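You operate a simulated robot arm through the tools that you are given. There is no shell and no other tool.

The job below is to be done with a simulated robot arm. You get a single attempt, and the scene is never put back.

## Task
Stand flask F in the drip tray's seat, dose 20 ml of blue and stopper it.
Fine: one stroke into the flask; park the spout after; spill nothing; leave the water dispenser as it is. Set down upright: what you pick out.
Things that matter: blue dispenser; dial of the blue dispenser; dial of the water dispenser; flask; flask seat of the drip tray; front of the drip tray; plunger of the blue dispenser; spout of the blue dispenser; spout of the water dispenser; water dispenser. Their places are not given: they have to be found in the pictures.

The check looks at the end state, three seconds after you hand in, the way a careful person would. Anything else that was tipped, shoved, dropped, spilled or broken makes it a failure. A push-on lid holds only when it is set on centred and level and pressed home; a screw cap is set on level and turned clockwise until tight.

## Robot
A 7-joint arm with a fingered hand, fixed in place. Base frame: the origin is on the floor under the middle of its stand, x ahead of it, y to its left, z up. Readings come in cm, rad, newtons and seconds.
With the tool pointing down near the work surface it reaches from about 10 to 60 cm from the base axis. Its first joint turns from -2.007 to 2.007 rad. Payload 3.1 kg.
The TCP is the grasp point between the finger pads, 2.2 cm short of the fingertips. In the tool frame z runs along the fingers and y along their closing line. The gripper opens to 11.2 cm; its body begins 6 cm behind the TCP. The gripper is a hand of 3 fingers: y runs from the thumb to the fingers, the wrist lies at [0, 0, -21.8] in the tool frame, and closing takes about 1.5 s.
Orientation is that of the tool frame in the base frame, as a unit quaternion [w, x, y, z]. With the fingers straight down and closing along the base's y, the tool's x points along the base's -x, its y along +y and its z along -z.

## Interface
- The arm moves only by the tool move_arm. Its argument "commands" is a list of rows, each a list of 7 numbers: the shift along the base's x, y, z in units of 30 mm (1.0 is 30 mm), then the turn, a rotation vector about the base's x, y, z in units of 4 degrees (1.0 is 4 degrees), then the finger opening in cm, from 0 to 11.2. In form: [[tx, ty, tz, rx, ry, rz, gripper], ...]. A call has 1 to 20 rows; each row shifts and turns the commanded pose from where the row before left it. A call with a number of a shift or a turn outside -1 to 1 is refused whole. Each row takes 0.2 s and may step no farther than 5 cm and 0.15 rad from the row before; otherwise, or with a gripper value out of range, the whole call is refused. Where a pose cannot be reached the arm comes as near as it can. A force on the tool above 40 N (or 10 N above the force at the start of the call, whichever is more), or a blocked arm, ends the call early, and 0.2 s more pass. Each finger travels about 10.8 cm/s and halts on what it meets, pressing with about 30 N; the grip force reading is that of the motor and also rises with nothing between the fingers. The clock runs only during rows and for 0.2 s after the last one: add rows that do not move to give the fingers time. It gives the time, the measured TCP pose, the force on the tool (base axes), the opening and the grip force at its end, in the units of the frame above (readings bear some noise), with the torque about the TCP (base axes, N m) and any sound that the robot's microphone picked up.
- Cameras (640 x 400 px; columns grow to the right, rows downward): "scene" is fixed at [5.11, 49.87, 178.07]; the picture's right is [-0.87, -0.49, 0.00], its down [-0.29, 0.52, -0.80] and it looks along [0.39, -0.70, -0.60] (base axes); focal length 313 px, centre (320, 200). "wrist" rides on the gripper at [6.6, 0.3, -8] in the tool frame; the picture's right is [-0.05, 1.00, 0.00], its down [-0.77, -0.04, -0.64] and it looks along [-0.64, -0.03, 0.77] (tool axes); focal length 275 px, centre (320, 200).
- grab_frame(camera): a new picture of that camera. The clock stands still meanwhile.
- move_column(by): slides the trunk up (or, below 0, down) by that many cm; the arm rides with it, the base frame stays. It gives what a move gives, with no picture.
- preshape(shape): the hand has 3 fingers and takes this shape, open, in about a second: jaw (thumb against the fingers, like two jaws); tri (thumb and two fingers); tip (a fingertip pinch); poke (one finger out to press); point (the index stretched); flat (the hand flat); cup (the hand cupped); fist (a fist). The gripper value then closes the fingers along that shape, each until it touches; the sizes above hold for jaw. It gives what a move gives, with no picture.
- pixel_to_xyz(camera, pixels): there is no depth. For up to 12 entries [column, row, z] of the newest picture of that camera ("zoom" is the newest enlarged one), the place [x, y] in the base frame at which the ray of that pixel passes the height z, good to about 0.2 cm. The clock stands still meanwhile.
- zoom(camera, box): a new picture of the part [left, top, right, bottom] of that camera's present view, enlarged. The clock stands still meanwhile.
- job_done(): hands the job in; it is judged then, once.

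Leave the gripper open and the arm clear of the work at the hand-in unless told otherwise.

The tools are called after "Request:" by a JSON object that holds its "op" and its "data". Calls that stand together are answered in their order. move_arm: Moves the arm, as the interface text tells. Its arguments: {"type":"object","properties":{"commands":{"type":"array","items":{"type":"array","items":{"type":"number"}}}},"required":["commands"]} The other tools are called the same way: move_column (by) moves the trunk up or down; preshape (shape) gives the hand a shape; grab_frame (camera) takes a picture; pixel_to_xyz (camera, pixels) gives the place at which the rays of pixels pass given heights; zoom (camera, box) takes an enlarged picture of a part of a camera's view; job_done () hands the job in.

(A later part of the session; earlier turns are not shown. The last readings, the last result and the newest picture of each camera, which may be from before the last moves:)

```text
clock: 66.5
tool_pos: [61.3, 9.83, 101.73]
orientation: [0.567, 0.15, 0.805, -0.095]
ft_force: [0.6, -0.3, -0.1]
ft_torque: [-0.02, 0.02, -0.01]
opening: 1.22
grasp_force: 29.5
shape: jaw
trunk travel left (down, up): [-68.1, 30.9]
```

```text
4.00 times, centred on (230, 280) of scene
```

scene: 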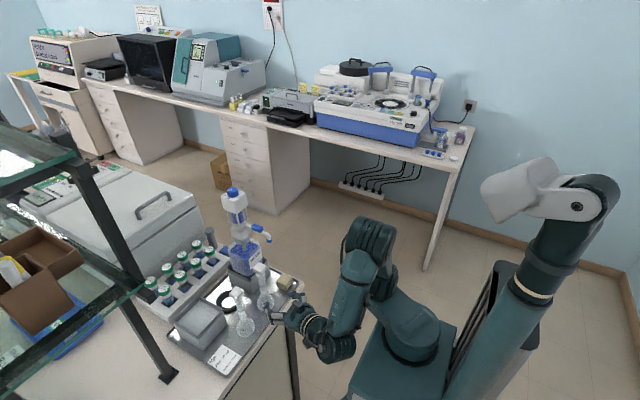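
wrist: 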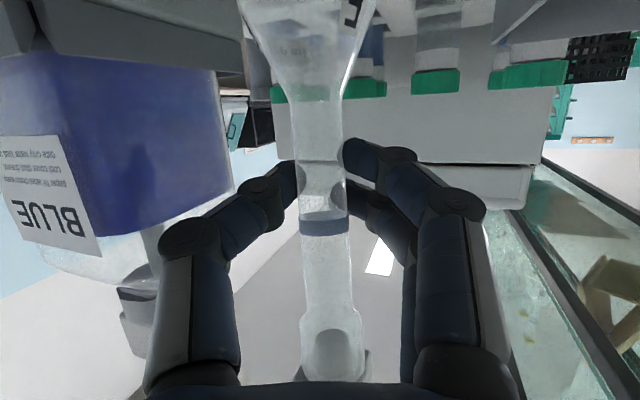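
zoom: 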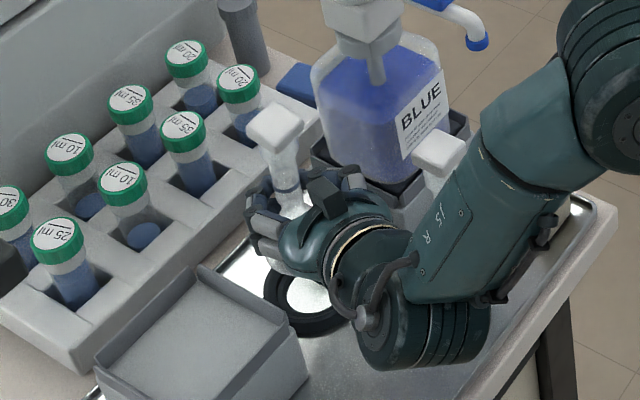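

The hand hides the bulb in the scene view, so I use the stopper top (now scene zoom (275,128)) to measure the flask's position, and the ring (zoom ~(308,300)) again.

Request:
{"op": "pixel_to_xyz", "data": {"camera": "zoom", "pixels": [[275, 125, 111], [275, 125, 108], [309, 297, 88], [309, 297, 89], [309, 297, 90], [265, 300, 89], [350, 300, 89]]}}

Request:
{"op": "zoom", "data": {"camera": "scene", "box": [200, 250, 260, 310]}}

```text
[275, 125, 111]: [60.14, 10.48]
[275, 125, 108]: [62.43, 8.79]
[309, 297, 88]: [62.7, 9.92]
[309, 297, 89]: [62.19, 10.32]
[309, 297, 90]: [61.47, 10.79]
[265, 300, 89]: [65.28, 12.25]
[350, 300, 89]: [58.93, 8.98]
```

```text
6.67 times, centred on (230, 280) of scene
```

zoom: 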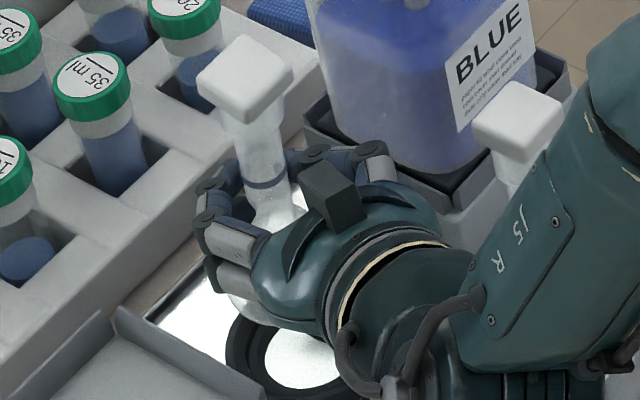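

The stopper appears lower/closer to the camera than expected: the flask leans back toward the hand by roughly 15° (it rotated when I tightened). I rotate the hand pitch-down about its own closing axis by 8° to raise it upright, compensating so the grip point stays above the seat, then check.

Request:
{"op": "move_arm", "data": {"commands": [[0.025, -0.008, 0.05, 0.342, 0.94, 0, 0.6], [0.025, -0.008, 0.05, 0.342, 0.94, 0, 0.6], [0, 0, 0, 0, 0, 0, 0.6]]}}

Request:
{"op": "zoom", "data": {"camera": "scene", "box": [190, 240, 250, 300]}}

Request:
{"op": "grab_frame", "data": {"camera": "wrist"}}

```text
clock: 67.3
tool_pos: [61.37, 9.91, 102.01]
orientation: [0.508, 0.156, 0.843, -0.085]
ft_force: [0.0, 0.2, -0.4]
ft_torque: [0.01, 0.02, 0.0]
opening: 1.21
grasp_force: 29.7
shape: jaw
trunk travel left (down, up): [-68.1, 30.9]
```

```text
6.67 times, centred on (220, 270) of scene
```

zoom: 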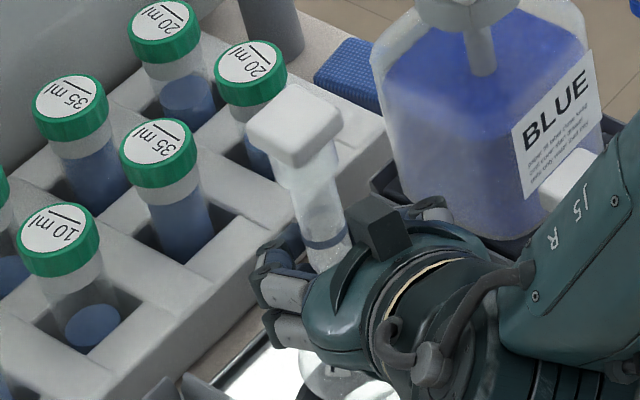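

```text
taken
```

wrist: 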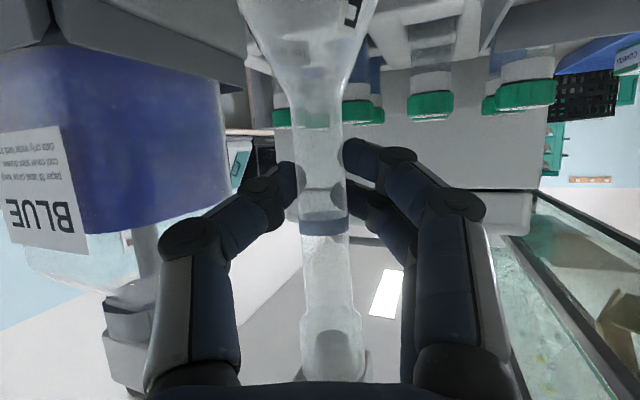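

The flask is now upright (mark→stopper direction matches vertical) and centred over the seat. I lower it 1.8 cm, then look.

Request:
{"op": "move_arm", "data": {"commands": [[0.005, 0, -0.2, 0.17, 0.47, 0, 0.6], [0, 0, -0.2, 0, 0, 0, 0.6], [0, 0, -0.2, 0, 0, 0, 0.6], [0, 0, 0, 0, 0, 0, 0.6]]}}

Request:
{"op": "zoom", "data": {"camera": "scene", "box": [190, 250, 250, 310]}}

```text
clock: 68.3
tool_pos: [61.44, 9.84, 100.2]
orientation: [0.494, 0.158, 0.851, -0.083]
ft_force: [-0.3, 0.4, 0.2]
ft_torque: [0.0, 0.02, 0.01]
opening: 1.19
grasp_force: 30.0
shape: jaw
trunk travel left (down, up): [-68.1, 30.9]
```

```text
6.67 times, centred on (220, 280) of scene
```

zoom: 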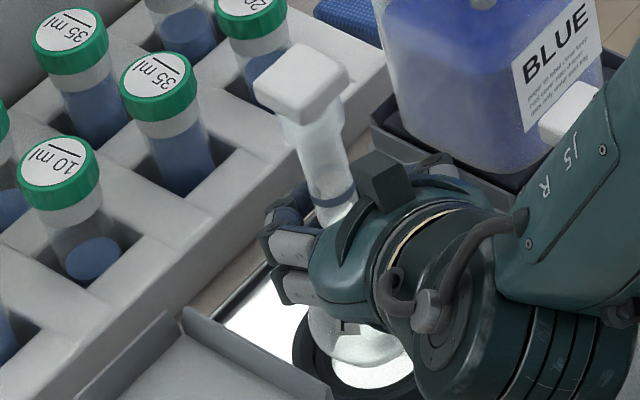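

The bulb is directly above the ring in the scene view (bulb (366,309), ring centre (373,347) in zoom, as expected for a higher object). Lower in small steps and watch the vertical force.

Request:
{"op": "move_arm", "data": {"commands": [[0.02, 0, -0.15, 0, 0, 0, 0.6], [0, 0, 0, 0, 0, 0, 0.6]]}}

Request:
{"op": "move_arm", "data": {"commands": [[0, 0, -0.1, 0, 0, 0, 0.6], [0, 0, 0, 0, 0, 0, 0.6]]}}

Request:
{"op": "zoom", "data": {"camera": "scene", "box": [190, 250, 250, 310]}}

```text
clock: 69.0
tool_pos: [61.59, 9.8, 99.83]
orientation: [0.494, 0.158, 0.851, -0.083]
ft_force: [0.7, 0.1, -0.4]
ft_torque: [0.0, 0.01, -0.02]
opening: 1.24
grasp_force: 30.2
shape: jaw
trunk travel left (down, up): [-68.1, 30.9]
```

```text
clock: 69.5
tool_pos: [61.56, 9.81, 99.43]
orientation: [0.494, 0.158, 0.851, -0.082]
ft_force: [1.5, 0.1, 0.5]
ft_torque: [0.01, -0.01, 0.02]
opening: 1.25
grasp_force: 30.0
shape: jaw
trunk travel left (down, up): [-68.1, 30.9]
```

```text
6.67 times, centred on (220, 280) of scene
```

zoom: 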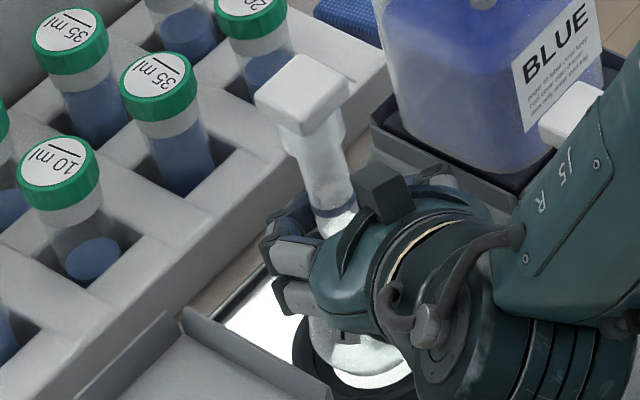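

Request:
{"op": "move_arm", "data": {"commands": [[0, 0, -0.06, 0, 0, 0, 0.6], [0, 0, 0, 0, 0, 0, 0.6]]}}

Request:
{"op": "move_arm", "data": {"commands": [[0, 0, -0.06, 0, 0, 0, 0.6], [0, 0, 0, 0, 0, 0, 0.6]]}}

Request:
{"op": "zoom", "data": {"camera": "scene", "box": [190, 250, 250, 310]}}

```text
clock: 70.2
tool_pos: [61.46, 9.82, 99.31]
orientation: [0.494, 0.158, 0.851, -0.083]
ft_force: [0.0, 0.4, 0.5]
ft_torque: [-0.04, 0.0, 0.01]
opening: 1.24
grasp_force: 29.9
shape: jaw
trunk travel left (down, up): [-68.1, 30.9]
```

```text
clock: 70.8
tool_pos: [61.37, 10.0, 99.11]
orientation: [0.494, 0.157, 0.851, -0.082]
ft_force: [-0.4, 0.4, 0.0]
ft_torque: [0.04, 0.04, 0.0]
opening: 1.23
grasp_force: 29.7
shape: jaw
trunk travel left (down, up): [-68.1, 30.9]
```

```text
6.67 times, centred on (220, 280) of scene
```

zoom: 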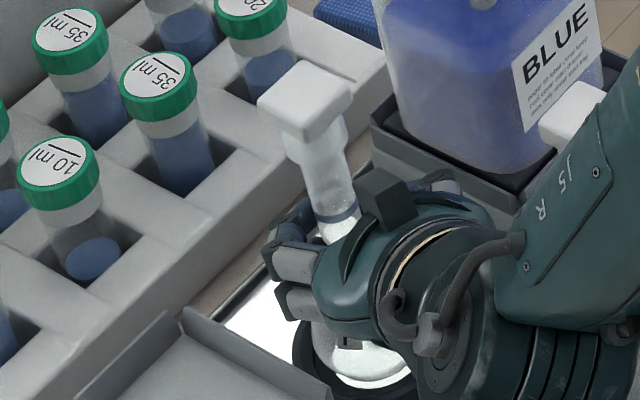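

Still no contact force. Continue lowering in small steps.

Request:
{"op": "move_arm", "data": {"commands": [[0, 0, -0.05, 0, 0, 0, 0.6], [0, 0, 0, 0, 0, 0, 0.6]]}}

Request:
{"op": "move_arm", "data": {"commands": [[0, 0, -0.05, 0, 0, 0, 0.6], [0, 0, 0, 0, 0, 0, 0.6]]}}

Request:
{"op": "zoom", "data": {"camera": "scene", "box": [190, 250, 250, 310]}}

```text
clock: 71.3
tool_pos: [61.48, 9.79, 99.01]
orientation: [0.495, 0.157, 0.85, -0.082]
ft_force: [0.1, -0.6, 1.4]
ft_torque: [0.01, -0.07, -0.01]
opening: 1.23
grasp_force: 30.1
shape: jaw
trunk travel left (down, up): [-68.1, 30.9]
```

```text
clock: 72.0
tool_pos: [61.45, 9.98, 99.03]
orientation: [0.495, 0.158, 0.85, -0.083]
ft_force: [1.6, -1.6, 8.0]
ft_torque: [-0.04, -0.09, 0.0]
opening: 1.22
grasp_force: 30.0
shape: jaw
trunk travel left (down, up): [-68.1, 30.9]
```

```text
6.67 times, centred on (220, 280) of scene
```

zoom: 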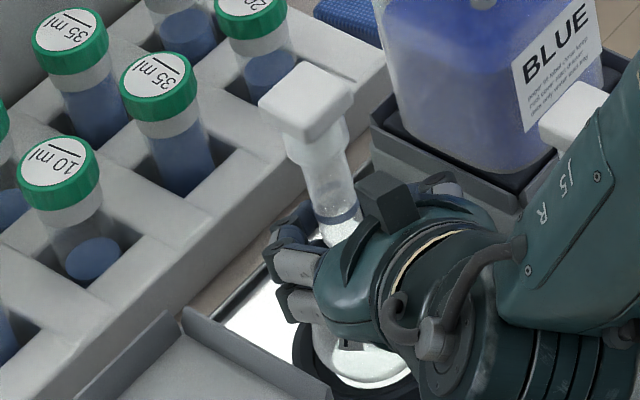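

Contact: 8 N up at TCP z≈99.0. Before releasing, I look more closely at the base in the ring.

Request:
{"op": "zoom", "data": {"camera": "scene", "box": [210, 285, 245, 320]}}

Request:
{"op": "grab_frame", "data": {"camera": "wrist"}}

```text
11.43 times, centred on (228, 302) of scene
```

zoom: 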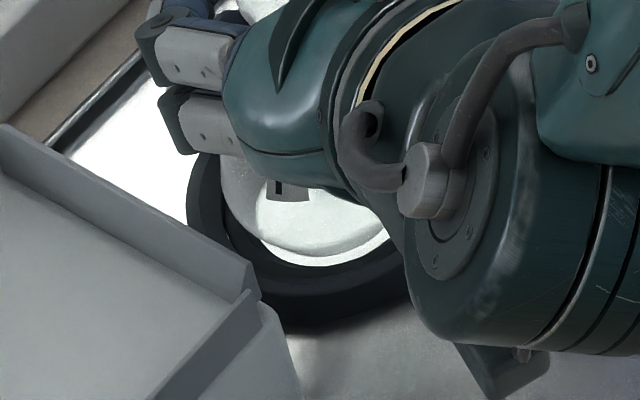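

```text
taken
```

wrist: 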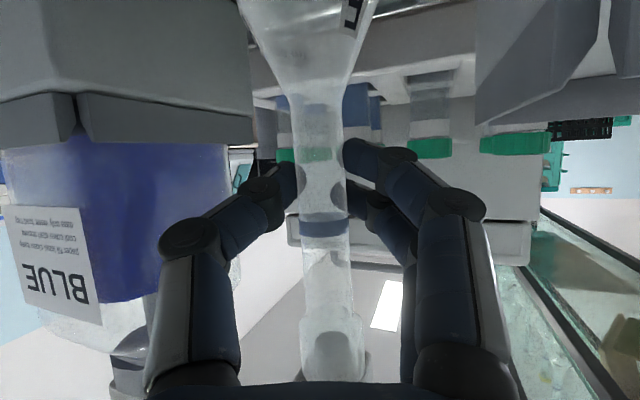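

The flask base sits within the ring's inner hole, aligned within ~0.2 cm of the seat centre. I relax the press slightly and open the fingers gradually.

Request:
{"op": "move_arm", "data": {"commands": [[0, 0, 0.02, 0, 0, 0, 0.6], [0, 0, 0, 0, 0, 0, 1.2], [0, 0, 0, 0, 0, 0, 1.5], [0, 0, 0, 0, 0, 0, 1.8], [0, 0, 0, 0, 0, 0, 2.2], [0, 0, 0, 0, 0, 0, 2.8], [0, 0, 0, 0, 0, 0, 3.5], [0, 0, 0, 0, 0, 0, 4.5], [0, 0, 0, 0, 0, 0, 4.5]]}}

Request:
{"op": "zoom", "data": {"camera": "scene", "box": [190, 250, 250, 310]}}

Request:
{"op": "grab_frame", "data": {"camera": "wrist"}}

```text
clock: 74.0
tool_pos: [61.45, 9.86, 98.94]
orientation: [0.494, 0.158, 0.851, -0.083]
ft_force: [0.6, 0.5, 0.7]
ft_torque: [-0.01, 0.02, -0.01]
opening: 4.43
grasp_force: 0.1
shape: jaw
trunk travel left (down, up): [-68.1, 30.9]
```

```text
6.67 times, centred on (220, 280) of scene
```

zoom: 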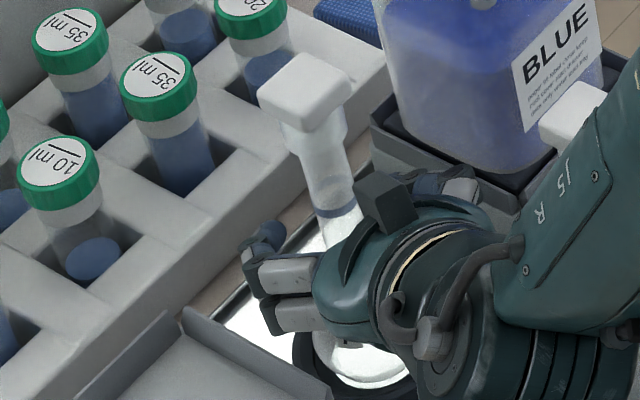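

```text
taken
```

wrist: 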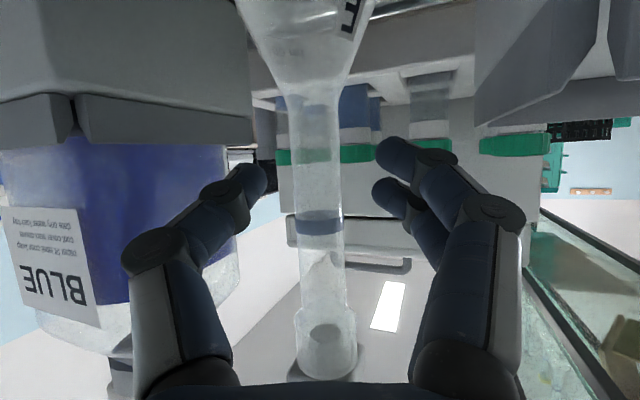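

F stands freely in the seat. I retreat along the tool axis by 10 cm (back, slightly left and up).

Request:
{"op": "move_arm", "data": {"commands": [[-0.27, 0.1, 0.167, 0, 0, 0, 4.5], [-0.54, 0.2, 0.333, 0, 0, 0, 5.0], [-0.54, 0.2, 0.333, 0, 0, 0, 5.5], [-0.54, 0.2, 0.333, 0, 0, 0, 5.5], [-0.54, 0.2, 0.333, 0, 0, 0, 5.5], [-0.54, 0.2, 0.333, 0, 0, 0, 5.5], [0, 0, 0, 0, 0, 0, 5.5]]}}

Request:
{"op": "grab_frame", "data": {"camera": "wrist"}}

Request:
{"op": "zoom", "data": {"camera": "scene", "box": [180, 230, 280, 330]}}

```text
clock: 75.5
tool_pos: [52.5, 12.99, 104.4]
orientation: [0.494, 0.158, 0.851, -0.083]
ft_force: [-0.9, 0.2, 0.2]
ft_torque: [0.0, 0.03, -0.01]
opening: 5.46
grasp_force: 0.0
shape: jaw
trunk travel left (down, up): [-68.1, 30.9]
```

```text
taken
```

wrist: 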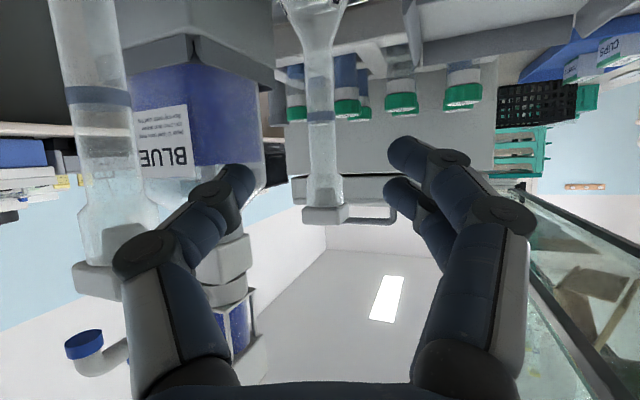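

```text
4.00 times, centred on (230, 280) of scene
```

zoom: 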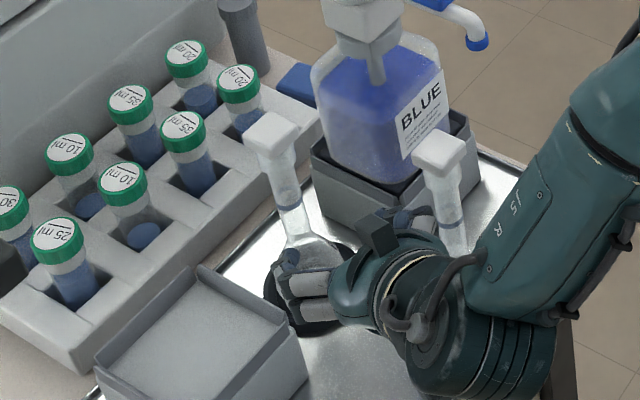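

F is upright in the seat. I zoom on the stopper (wrist (340,213)) to get its shape and height.

Request:
{"op": "zoom", "data": {"camera": "wrist", "box": [280, 90, 410, 240]}}

Request:
{"op": "zoom", "data": {"camera": "scene", "box": [200, 245, 240, 285]}}

```text
2.67 times, centred on (345, 165) of wrist
```

zoom: 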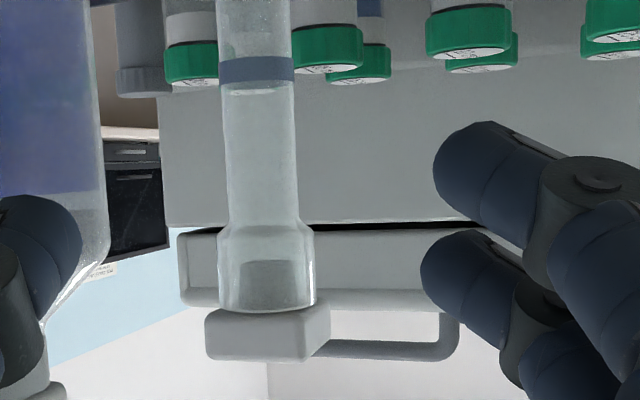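

```text
10.00 times, centred on (220, 265) of scene
```

zoom: 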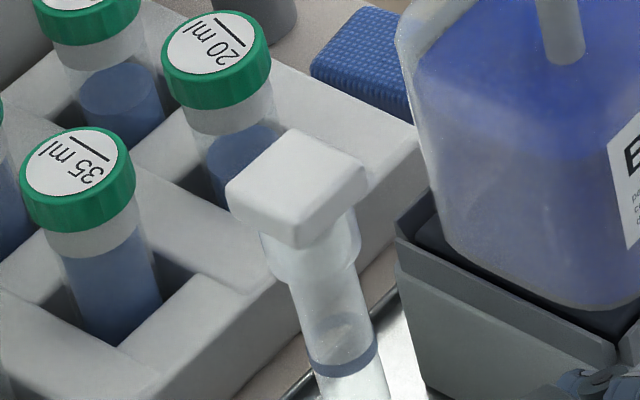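

The stopper has a ~3 cm square head, ~1.3 cm thick, with a short flat-bottomed plug; its faces are turned by roughly -15° (similar to my hand's yaw). I'll take it from above like the dial. First retreat back/up, raise the trunk 22 cm, and pitch the hand to nearly straight down.

Request:
{"op": "move_arm", "data": {"commands": [[-0.9, 0.33, 0.6, 0, 0, 0, 5.5], [-0.9, 0.33, 0.8, 0, 0, 0, 5.5], [-0.9, 0.33, 0.8, 0, 0, 0, 5.5], [0, 0, 0, 0, 0, 0, 5.5]]}}

Request:
{"op": "move_column", "data": {"by": 22}}

Request:
{"op": "move_arm", "data": {"commands": [[0, 0, 0, 0.342, 0.94, 0, 5.5], [0, 0, 0, 0.342, 0.94, 0, 5.5], [0, 0, 0, 0.342, 0.94, 0, 5.5], [0, 0, 0, 0.342, 0.94, 0, 5.5], [0, 0, 0, 0.342, 0.94, 0, 5.5], [0, 0, 0, 0.342, 0.94, 0, 5.5], [0, 0, 0, 0.342, 0.94, 0, 5.5], [0, 0, 0, 0.342, 0.94, 0, 5.5], [0, 0, 0, 0.342, 0.94, 0, 5.5], [0, 0, 0, 0.342, 0.94, 0, 5.5], [0, 0, 0, 0.342, 0.94, 0, 5.5], [0, 0, 0, 0.342, 0.94, 0, 5.5], [0, 0, 0, 0, 0, 0, 5.5]]}}

Request:
{"op": "grab_frame", "data": {"camera": "wrist"}}

Request:
{"op": "grab_frame", "data": {"camera": "scene"}}

```text
clock: 76.5
tool_pos: [44.4, 16.23, 111.11]
orientation: [0.495, 0.158, 0.851, -0.084]
ft_force: [0.5, 0.3, 0.4]
ft_torque: [0.02, 0.01, 0.01]
opening: 5.44
grasp_force: 0.0
shape: jaw
trunk travel left (down, up): [-68.1, 30.9]
```

```text
clock: 78.9
tool_pos: [44.2, 16.17, 133.18]
orientation: [0.494, 0.159, 0.851, -0.083]
ft_force: [0.0, -0.6, -0.4]
ft_torque: [-0.01, 0.0, -0.04]
opening: 5.45
grasp_force: 0.1
shape: jaw
trunk travel left (down, up): [-90.1, 8.9]
```

```text
clock: 81.7
tool_pos: [44.36, 16.25, 133.23]
orientation: [0.104, 0.182, 0.978, -0.018]
ft_force: [0.2, 0.2, -0.2]
ft_torque: [0.01, -0.01, -0.02]
opening: 5.44
grasp_force: 0.1
shape: jaw
trunk travel left (down, up): [-90.1, 8.9]
```

```text
taken
```

wrist: 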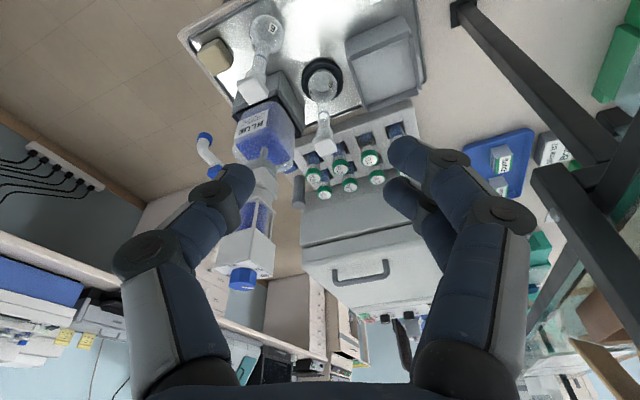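

```text
taken
```

scene: 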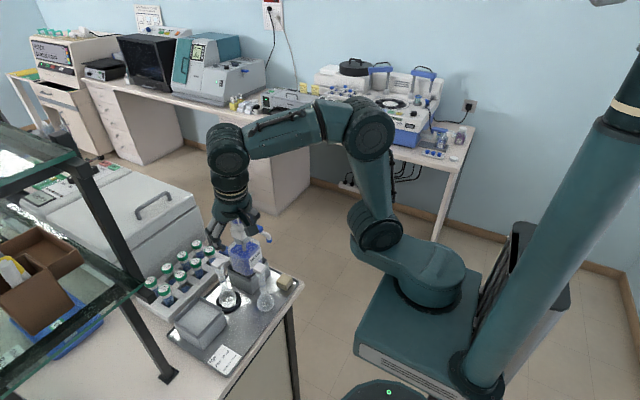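

F is in the ring in this view (wrist (322,85)). I zoom to check that it is seated centrally and to locate the stopper.

Request:
{"op": "zoom", "data": {"camera": "wrist", "box": [270, 40, 380, 170]}}

Request:
{"op": "zoom", "data": {"camera": "scene", "box": [195, 255, 255, 315]}}

```text
3.08 times, centred on (325, 105) of wrist
```

zoom: 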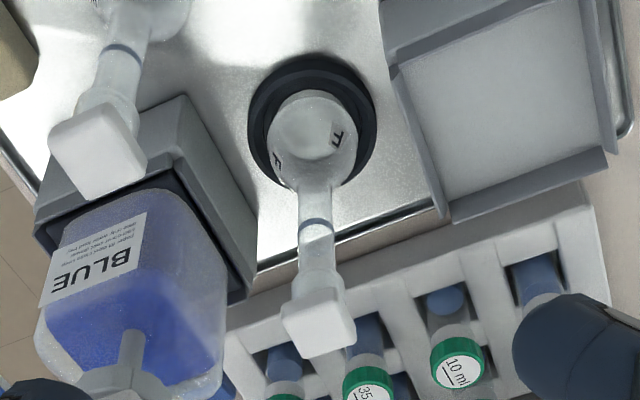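

```text
6.67 times, centred on (225, 285) of scene
```

zoom: 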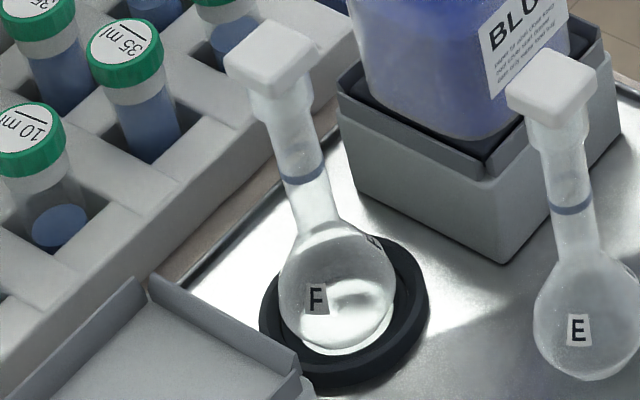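

F sits well in the ring, upright. Now move above its stopper: TCP to about (62.1, 9.55, 114).

Request:
{"op": "move_arm", "data": {"commands": [[0.848, -0.319, -0.914, 0, 0, 0, 5.5], [0.848, -0.319, -0.914, 0, 0, 0, 5.5], [0.848, -0.319, -0.914, 0, 0, 0, 5.5], [0.848, -0.319, -0.914, 0, 0, 0, 5.5], [0.848, -0.319, -0.914, 0, 0, 0, 5.5], [0.848, -0.319, -0.914, 0, 0, 0, 5.5], [0.848, -0.319, -0.914, 0, 0, 0, 5.5], [0, 0, 0, 0, 0, 0, 5.5]]}}

Request:
{"op": "grab_frame", "data": {"camera": "wrist"}}

Request:
{"op": "zoom", "data": {"camera": "scene", "box": [180, 200, 280, 320]}}

```text
clock: 83.5
tool_pos: [62.16, 9.44, 113.99]
orientation: [0.105, 0.182, 0.978, -0.017]
ft_force: [-0.8, 0.0, -0.1]
ft_torque: [-0.02, -0.01, 0.02]
opening: 5.43
grasp_force: 0.1
shape: jaw
trunk travel left (down, up): [-90.1, 8.9]
```

```text
taken
```

wrist: 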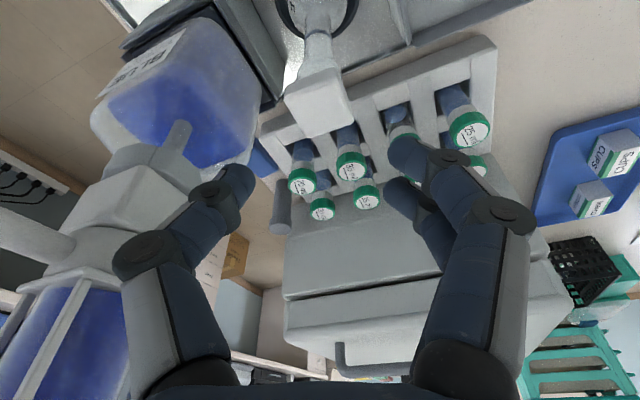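

```text
3.33 times, centred on (230, 260) of scene
```

zoom: 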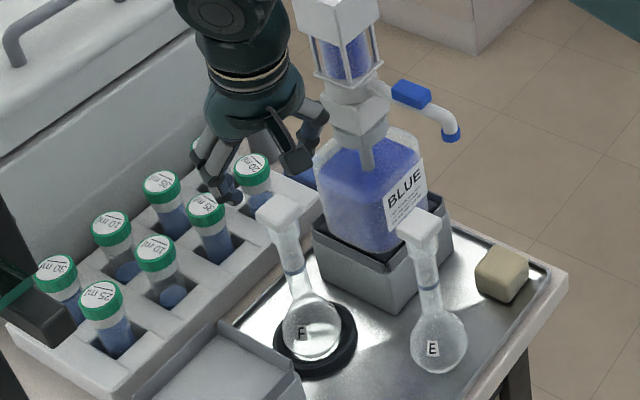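

The stopper is ahead at wrist (320,103). Zoom to measure its centre and yaw.

Request:
{"op": "zoom", "data": {"camera": "wrist", "box": [270, 40, 370, 150]}}

```text
3.64 times, centred on (320, 95) of wrist
```

zoom: 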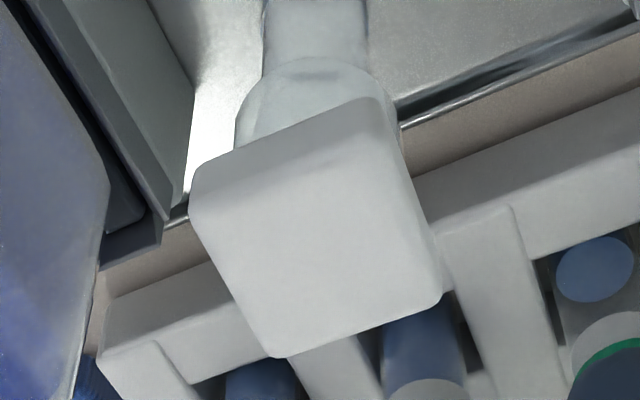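

Request:
{"op": "pixel_to_xyz", "data": {"camera": "zoom", "pixels": [[329, 255, 107.9], [195, 210, 107.9], [410, 160, 107.9], [440, 293, 107.9], [270, 355, 107.9], [190, 172, 106.6], [375, 98, 106.6]]}}

```text
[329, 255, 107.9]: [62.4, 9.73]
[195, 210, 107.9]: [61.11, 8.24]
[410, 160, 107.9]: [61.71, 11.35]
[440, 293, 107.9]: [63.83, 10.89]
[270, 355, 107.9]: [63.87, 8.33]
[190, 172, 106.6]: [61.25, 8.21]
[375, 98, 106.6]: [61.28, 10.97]
```

Stopper centre ≈ (62.5, 9.7), head yaw ≈ -5°. I turn the hand by +14° about its axis (to yaw ≈ -6°), shift to TCP (62.25, 9.8) and descend to z=110.5, opening 4.8.

Request:
{"op": "move_arm", "data": {"commands": [[0.02, 0.1, 0, -0.195, 0.071, 0.978, 5.5], [0.01, 0, 0, -0.195, 0.071, 0.978, 5.5], [0, 0, -0.4, -0.195, 0.071, 0.978, 5.5], [0, 0, -0.4, -0.1, 0.035, 0.489, 5.2], [0, 0, -0.36, 0, 0, 0, 4.8], [0, 0, 0, 0, 0, 0, 4.8]]}}

Request:
{"op": "grab_frame", "data": {"camera": "wrist"}}

Request:
{"op": "zoom", "data": {"camera": "scene", "box": [195, 230, 255, 290]}}

```text
clock: 84.9
tool_pos: [62.1, 9.83, 110.44]
orientation: [0.102, 0.062, 0.992, -0.03]
ft_force: [0.1, 0.0, -0.1]
ft_torque: [0.0, 0.03, -0.03]
opening: 4.87
grasp_force: 0.1
shape: jaw
trunk travel left (down, up): [-90.1, 8.9]
```

```text
taken
```

wrist: 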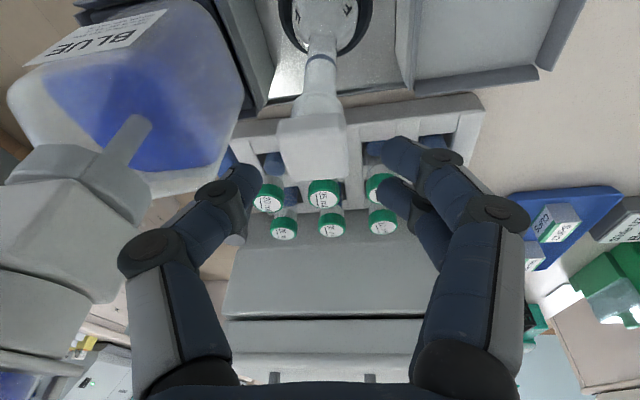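

```text
6.67 times, centred on (225, 260) of scene
```

zoom: 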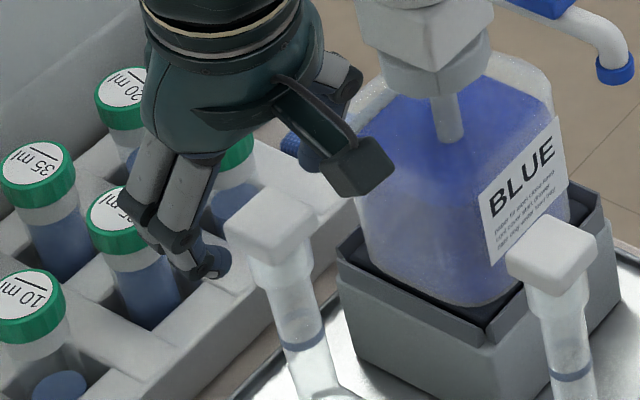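

Head edges are now parallel to the fingers. The stopper is ~0.28 cm toward the thumb, so I shift by (+0.15,-0.3) cm and descend 2 cm to z≈108.45; then look again.

Request:
{"op": "move_arm", "data": {"commands": [[0.05, -0.1, -0.2, 0, 0, 0, 4.8], [0, 0, -0.25, 0, 0, 0, 4.8], [0, 0, -0.22, 0, 0, 0, 4.8], [0, 0, 0, 0, 0, 0, 4.2], [0, 0, 0, 0, 0, 0, 4.0]]}}

Request:
{"op": "grab_frame", "data": {"camera": "wrist"}}

Request:
{"op": "zoom", "data": {"camera": "scene", "box": [195, 230, 255, 290]}}

```text
clock: 86.1
tool_pos: [62.38, 9.46, 108.52]
orientation: [0.101, 0.062, 0.993, -0.029]
ft_force: [0.4, 0.1, -0.3]
ft_torque: [0.02, 0.05, 0.0]
opening: 4.07
grasp_force: 0.0
shape: jaw
trunk travel left (down, up): [-90.1, 8.9]
```

```text
taken
```

wrist: 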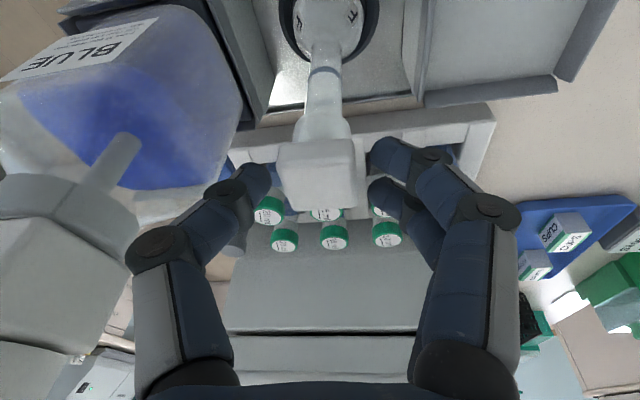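

```text
6.67 times, centred on (225, 260) of scene
```

zoom: 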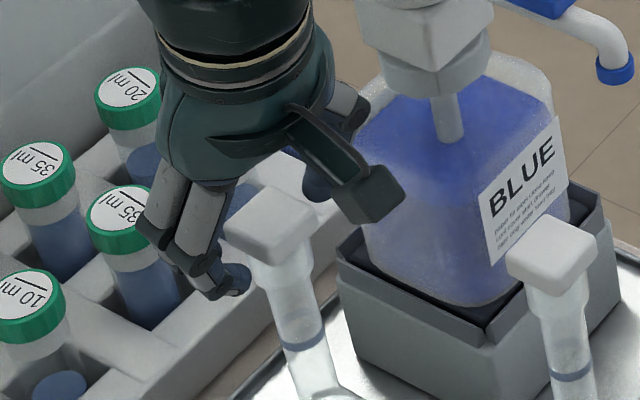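

Well centred (stopper (322,180), tips at cols 271 and 368). Close stepwise.

Request:
{"op": "move_arm", "data": {"commands": [[0, 0, 0, 0, 0, 0, 3.6], [0, 0, 0, 0, 0, 0, 3.3], [0, 0, 0, 0, 0, 0, 3.0], [0, 0, 0, 0, 0, 0, 2.8], [0, 0, 0, 0, 0, 0, 2.8]]}}

Request:
{"op": "grab_frame", "data": {"camera": "wrist"}}

```text
clock: 87.3
tool_pos: [62.43, 9.57, 108.7]
orientation: [0.101, 0.061, 0.993, -0.029]
ft_force: [0.0, -0.2, -0.4]
ft_torque: [0.0, 0.01, -0.01]
opening: 2.45
grasp_force: 30.1
shape: jaw
trunk travel left (down, up): [-90.1, 8.9]
heard: snap
```

```text
taken
```

wrist: 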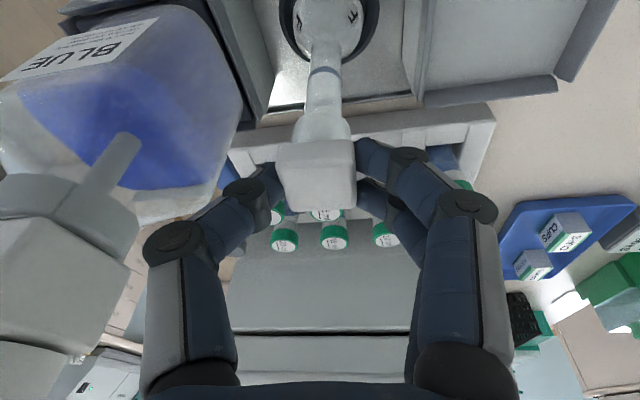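

A "snap" was heard as I gripped — likely the stopper coming loose from the mouth. Grip is 30 N. Look closely at the flask before lifting.

Request:
{"op": "zoom", "data": {"camera": "scene", "box": [195, 250, 255, 310]}}

Request:
{"op": "zoom", "data": {"camera": "wrist", "box": [260, 0, 380, 220]}}

```text
6.67 times, centred on (225, 280) of scene
```

zoom: 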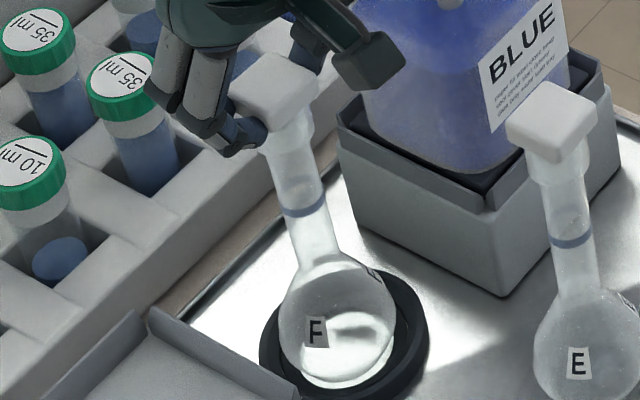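

```text
1.82 times, centred on (320, 110) of wrist
```

zoom: 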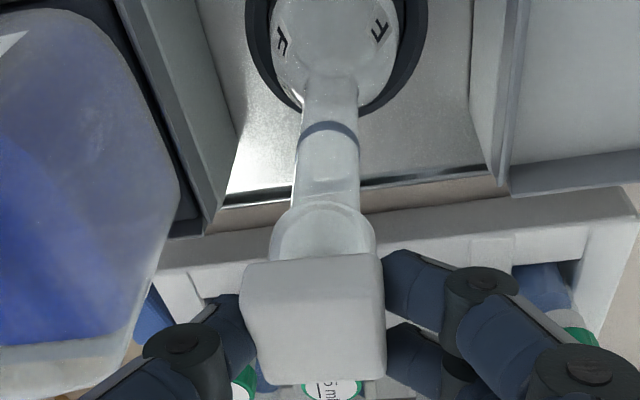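

Flask is intact. Lift slowly 0.9 cm and check whether the flask stays down.

Request:
{"op": "move_arm", "data": {"commands": [[0, 0, 0.1, 0, 0, 0, 2.2], [0, 0, 0.1, 0, 0, 0, 2.2], [0, 0, 0.1, 0, 0, 0, 2.2], [0, 0, 0, 0, 0, 0, 2.2]]}}

Request:
{"op": "zoom", "data": {"camera": "scene", "box": [195, 250, 255, 310]}}

Request:
{"op": "zoom", "data": {"camera": "wrist", "box": [260, 0, 380, 220]}}

```text
clock: 88.3
tool_pos: [62.31, 9.56, 109.58]
orientation: [0.101, 0.061, 0.993, -0.029]
ft_force: [-0.7, 0.6, 0.5]
ft_torque: [0.03, 0.0, 0.02]
opening: 2.41
grasp_force: 30.0
shape: jaw
trunk travel left (down, up): [-90.1, 8.9]
```

```text
6.67 times, centred on (225, 280) of scene
```

zoom: 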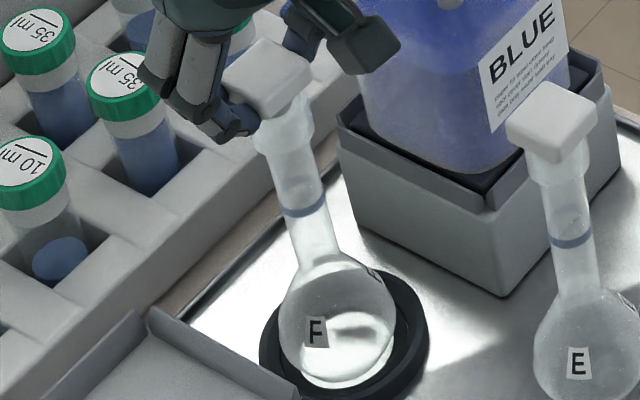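

```text
1.82 times, centred on (320, 110) of wrist
```

zoom: 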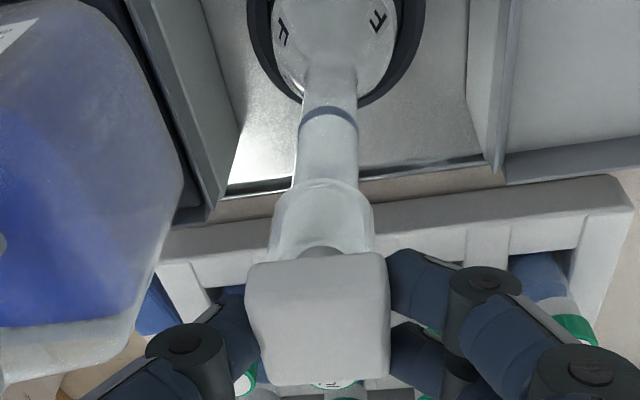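

The flask stays; the stopper is coming out. Continue lifting by 5.1 cm more (total 6 cm), then look at the stopper in the hand.

Request:
{"op": "move_arm", "data": {"commands": [[0, 0, 0.2, 0, 0, 0, 2.2], [0, 0, 0.3, 0, 0, 0, 2.2], [0, 0, 0.4, 0, 0, 0, 2.2], [0, 0, 0.4, 0, 0, 0, 2.2], [0, 0, 0.4, 0, 0, 0, 2.2], [0, 0, 0, 0, 0, 0, 2.2]]}}

Request:
{"op": "zoom", "data": {"camera": "scene", "box": [195, 230, 255, 310]}}

Request:
{"op": "grab_frame", "data": {"camera": "wrist"}}

```text
clock: 89.7
tool_pos: [62.38, 9.49, 114.57]
orientation: [0.101, 0.061, 0.993, -0.03]
ft_force: [1.0, 0.5, 0.5]
ft_torque: [0.05, 0.01, 0.0]
opening: 2.42
grasp_force: 30.3
shape: jaw
trunk travel left (down, up): [-90.1, 8.9]
```

```text
5.00 times, centred on (225, 270) of scene
```

zoom: 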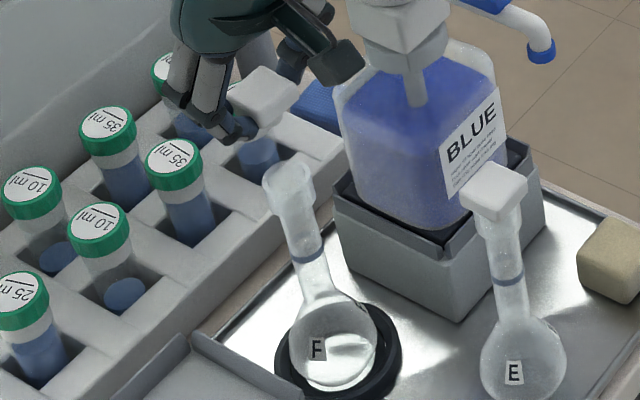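

```text
taken
```

wrist: 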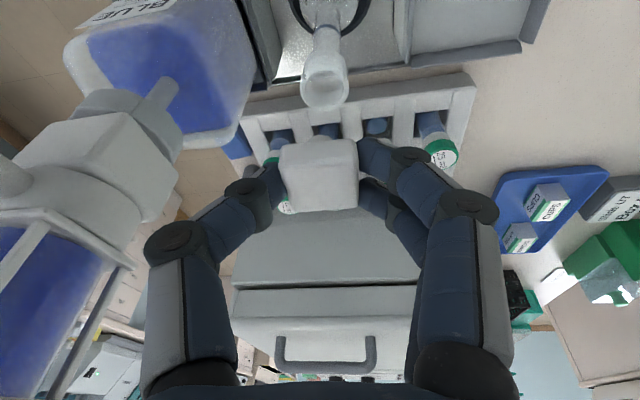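

The stopper is out; F stands open in the seat. Zoom on the stopper's plug.

Request:
{"op": "zoom", "data": {"camera": "wrist", "box": [260, 110, 380, 230]}}

Request:
{"op": "zoom", "data": {"camera": "scene", "box": [200, 230, 240, 270]}}

```text
3.33 times, centred on (320, 170) of wrist
```

zoom: 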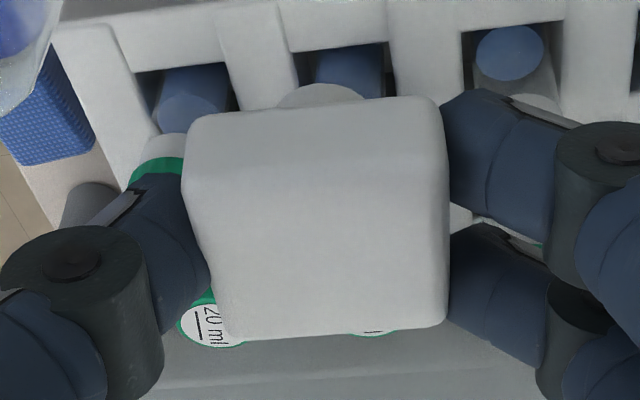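

```text
10.00 times, centred on (220, 250) of scene
```

zoom: 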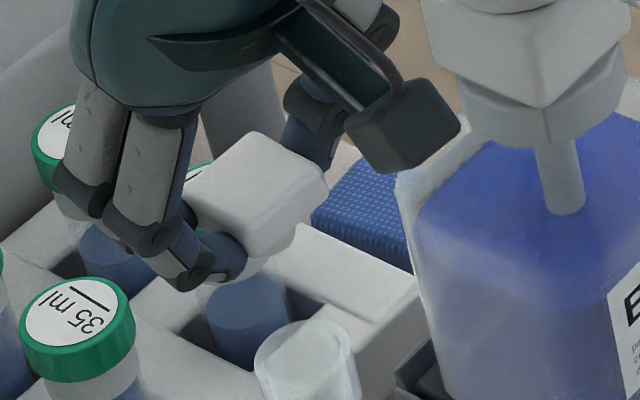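

The stopper is level in the hand with a short plug below. I'll set it down upright (plug down) on the tray where F used to stand, around (49.8, 15.8). First travel there at z=114.5.

Request:
{"op": "move_arm", "data": {"commands": [[-0.5, 0.25, 0, 0, 0, 0, 2.2], [-0.9, 0.45, 0, 0, 0, 0, 2.2], [-0.9, 0.45, 0, 0, 0, 0, 2.2], [-0.9, 0.45, 0, 0, 0, 0, 2.2], [-0.8, 0.4, 0, 0, 0, 0, 2.2], [-0.2, 0.1, 0, 0, 0, 0, 2.2], [0, 0, -0.5, 0, 0, 0, 2.2], [0, 0, -0.9, 0, 0, 0, 2.2], [0, 0, -0.9, 0, 0, 0, 2.2], [0, 0, -0.9, 0, 0, 0, 2.2], [0, 0, -0.9, 0, 0, 0, 2.2], [0, 0, -0.9, 0, 0, 0, 2.2], [0, 0, -0.9, 0, 0, 0, 2.2], [0, 0, -0.4, 0, 0, 0, 2.2], [0, 0, 0, 0, 0, 0, 2.2]]}}

Request:
{"op": "grab_frame", "data": {"camera": "wrist"}}

Request:
{"op": "zoom", "data": {"camera": "scene", "box": [200, 250, 290, 350]}}

```text
clock: 92.9
tool_pos: [49.67, 15.84, 95.54]
orientation: [0.102, 0.061, 0.993, -0.03]
ft_force: [0.1, -0.1, 0.3]
ft_torque: [-0.02, 0.04, -0.03]
opening: 2.41
grasp_force: 29.3
shape: jaw
trunk travel left (down, up): [-90.1, 8.9]
```

```text
taken
```

wrist: 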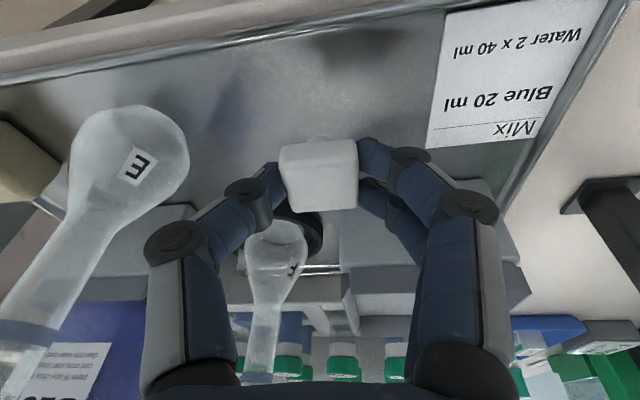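

```text
4.00 times, centred on (245, 300) of scene
```

zoom: 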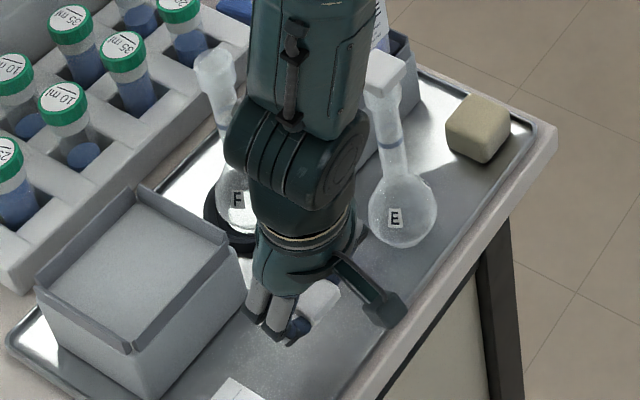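

Clear of everything. Lower toward the tray: 3.2 cm, then small steps until contact.

Request:
{"op": "move_arm", "data": {"commands": [[0, 0, -0.4, 0, 0, 0, 2.2], [0, 0, -0.4, 0, 0, 0, 2.2], [0, 0, -0.2, 0, 0, 0, 2.2], [0, 0, 0, 0, 0, 0, 2.2]]}}

Request:
{"op": "move_arm", "data": {"commands": [[0, 0, -0.1, 0, 0, 0, 2.2], [0, 0, 0, 0, 0, 0, 2.2]]}}

Request:
{"op": "grab_frame", "data": {"camera": "wrist"}}

Request:
{"op": "zoom", "data": {"camera": "scene", "box": [220, 290, 270, 340]}}

```text
clock: 93.9
tool_pos: [49.78, 15.76, 92.58]
orientation: [0.102, 0.061, 0.993, -0.03]
ft_force: [0.0, -0.7, -0.5]
ft_torque: [0.0, -0.02, -0.01]
opening: 2.41
grasp_force: 29.8
shape: jaw
trunk travel left (down, up): [-90.1, 8.9]
```

```text
clock: 94.5
tool_pos: [49.73, 15.84, 92.28]
orientation: [0.101, 0.061, 0.993, -0.029]
ft_force: [0.3, -0.1, -0.6]
ft_torque: [-0.02, -0.02, 0.01]
opening: 2.41
grasp_force: 30.2
shape: jaw
trunk travel left (down, up): [-90.1, 8.9]
```

```text
taken
```

wrist: 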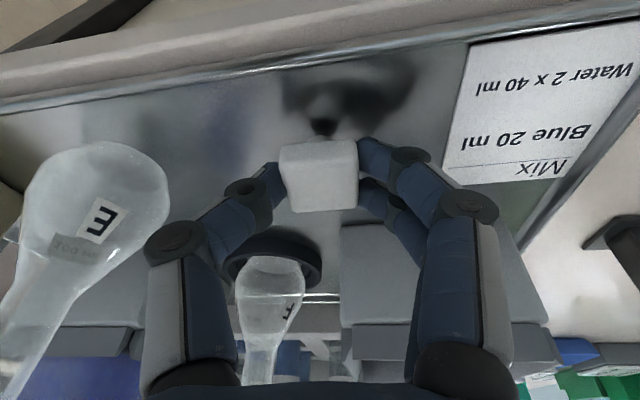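

```text
8.00 times, centred on (245, 315) of scene
```

zoom: 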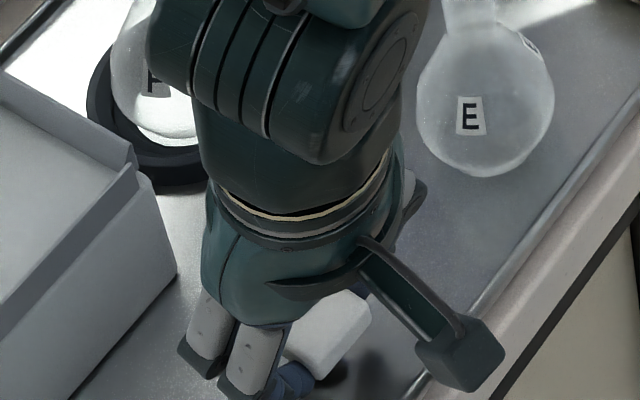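

Request:
{"op": "move_arm", "data": {"commands": [[0, 0, -0.1, 0, 0, 0, 2.2], [0, 0, 0, 0, 0, 0, 2.2]]}}

Request:
{"op": "move_arm", "data": {"commands": [[0, 0, -0.07, 0, 0, 0, 2.2], [0, 0, 0, 0, 0, 0, 2.2]]}}

Request:
{"op": "move_arm", "data": {"commands": [[0, 0, -0.07, 0, 0, 0, 2.2], [0, 0, 0, 0, 0, 0, 2.2]]}}

Request:
{"op": "grab_frame", "data": {"camera": "wrist"}}

```text
clock: 95.1
tool_pos: [49.79, 15.72, 92.03]
orientation: [0.103, 0.062, 0.992, -0.029]
ft_force: [-0.6, -0.2, -1.0]
ft_torque: [0.0, 0.01, -0.03]
opening: 2.42
grasp_force: 30.2
shape: jaw
trunk travel left (down, up): [-90.1, 8.9]
```

```text
clock: 95.7
tool_pos: [49.79, 15.72, 91.86]
orientation: [0.102, 0.061, 0.992, -0.029]
ft_force: [-0.2, 0.3, 0.5]
ft_torque: [0.02, -0.01, 0.0]
opening: 2.43
grasp_force: 30.3
shape: jaw
trunk travel left (down, up): [-90.1, 8.9]
```

```text
clock: 96.3
tool_pos: [49.87, 15.85, 91.6]
orientation: [0.102, 0.061, 0.992, -0.03]
ft_force: [0.4, -0.1, 4.9]
ft_torque: [0.01, -0.03, -0.05]
opening: 2.44
grasp_force: 30.2
shape: jaw
trunk travel left (down, up): [-90.1, 8.9]
```

```text
taken
```

wrist: 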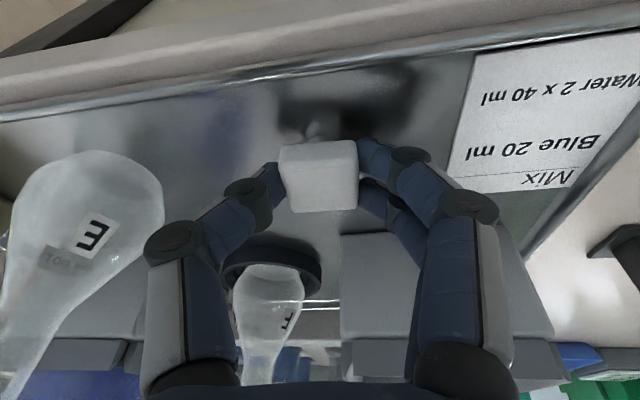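

Contact (4.9 N) at TCP z≈91.6: the plug stands on the tray. Open slowly and symmetrically.

Request:
{"op": "move_arm", "data": {"commands": [[0, 0, 0, 0, 0, 0, 2.4], [0, 0, 0, 0, 0, 0, 2.6], [0, 0, 0, 0, 0, 0, 2.8], [0, 0, 0, 0, 0, 0, 3.0], [0, 0, 0, 0, 0, 0, 3.3], [0, 0, 0, 0, 0, 0, 3.6], [0, 0, 0, 0, 0, 0, 4.0], [0, 0, 0, 0, 0, 0, 4.5], [0, 0, 0, 0, 0, 0, 5.0], [0, 0, 0, 0, 0, 0, 5.0]]}}

Request:
{"op": "grab_frame", "data": {"camera": "wrist"}}

Request:
{"op": "zoom", "data": {"camera": "scene", "box": [220, 290, 270, 340]}}

```text
clock: 98.5
tool_pos: [49.73, 15.66, 91.62]
orientation: [0.101, 0.061, 0.993, -0.029]
ft_force: [1.2, -0.3, 0.1]
ft_torque: [-0.04, -0.04, 0.02]
opening: 4.9
grasp_force: 0.1
shape: jaw
trunk travel left (down, up): [-90.1, 8.9]
```

```text
taken
```

wrist: 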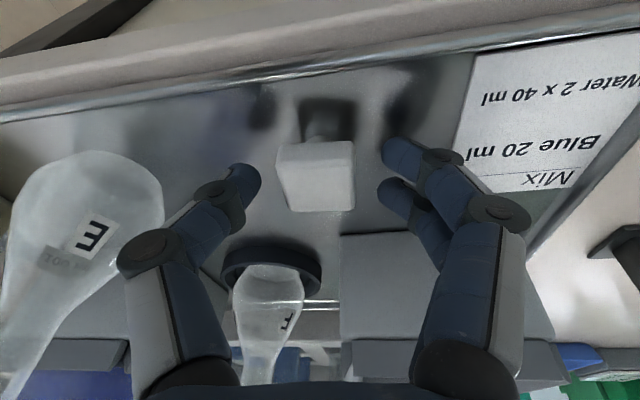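

```text
8.00 times, centred on (245, 315) of scene
```

zoom: 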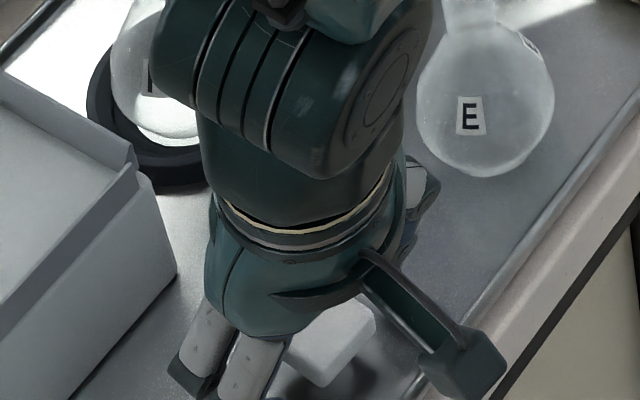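

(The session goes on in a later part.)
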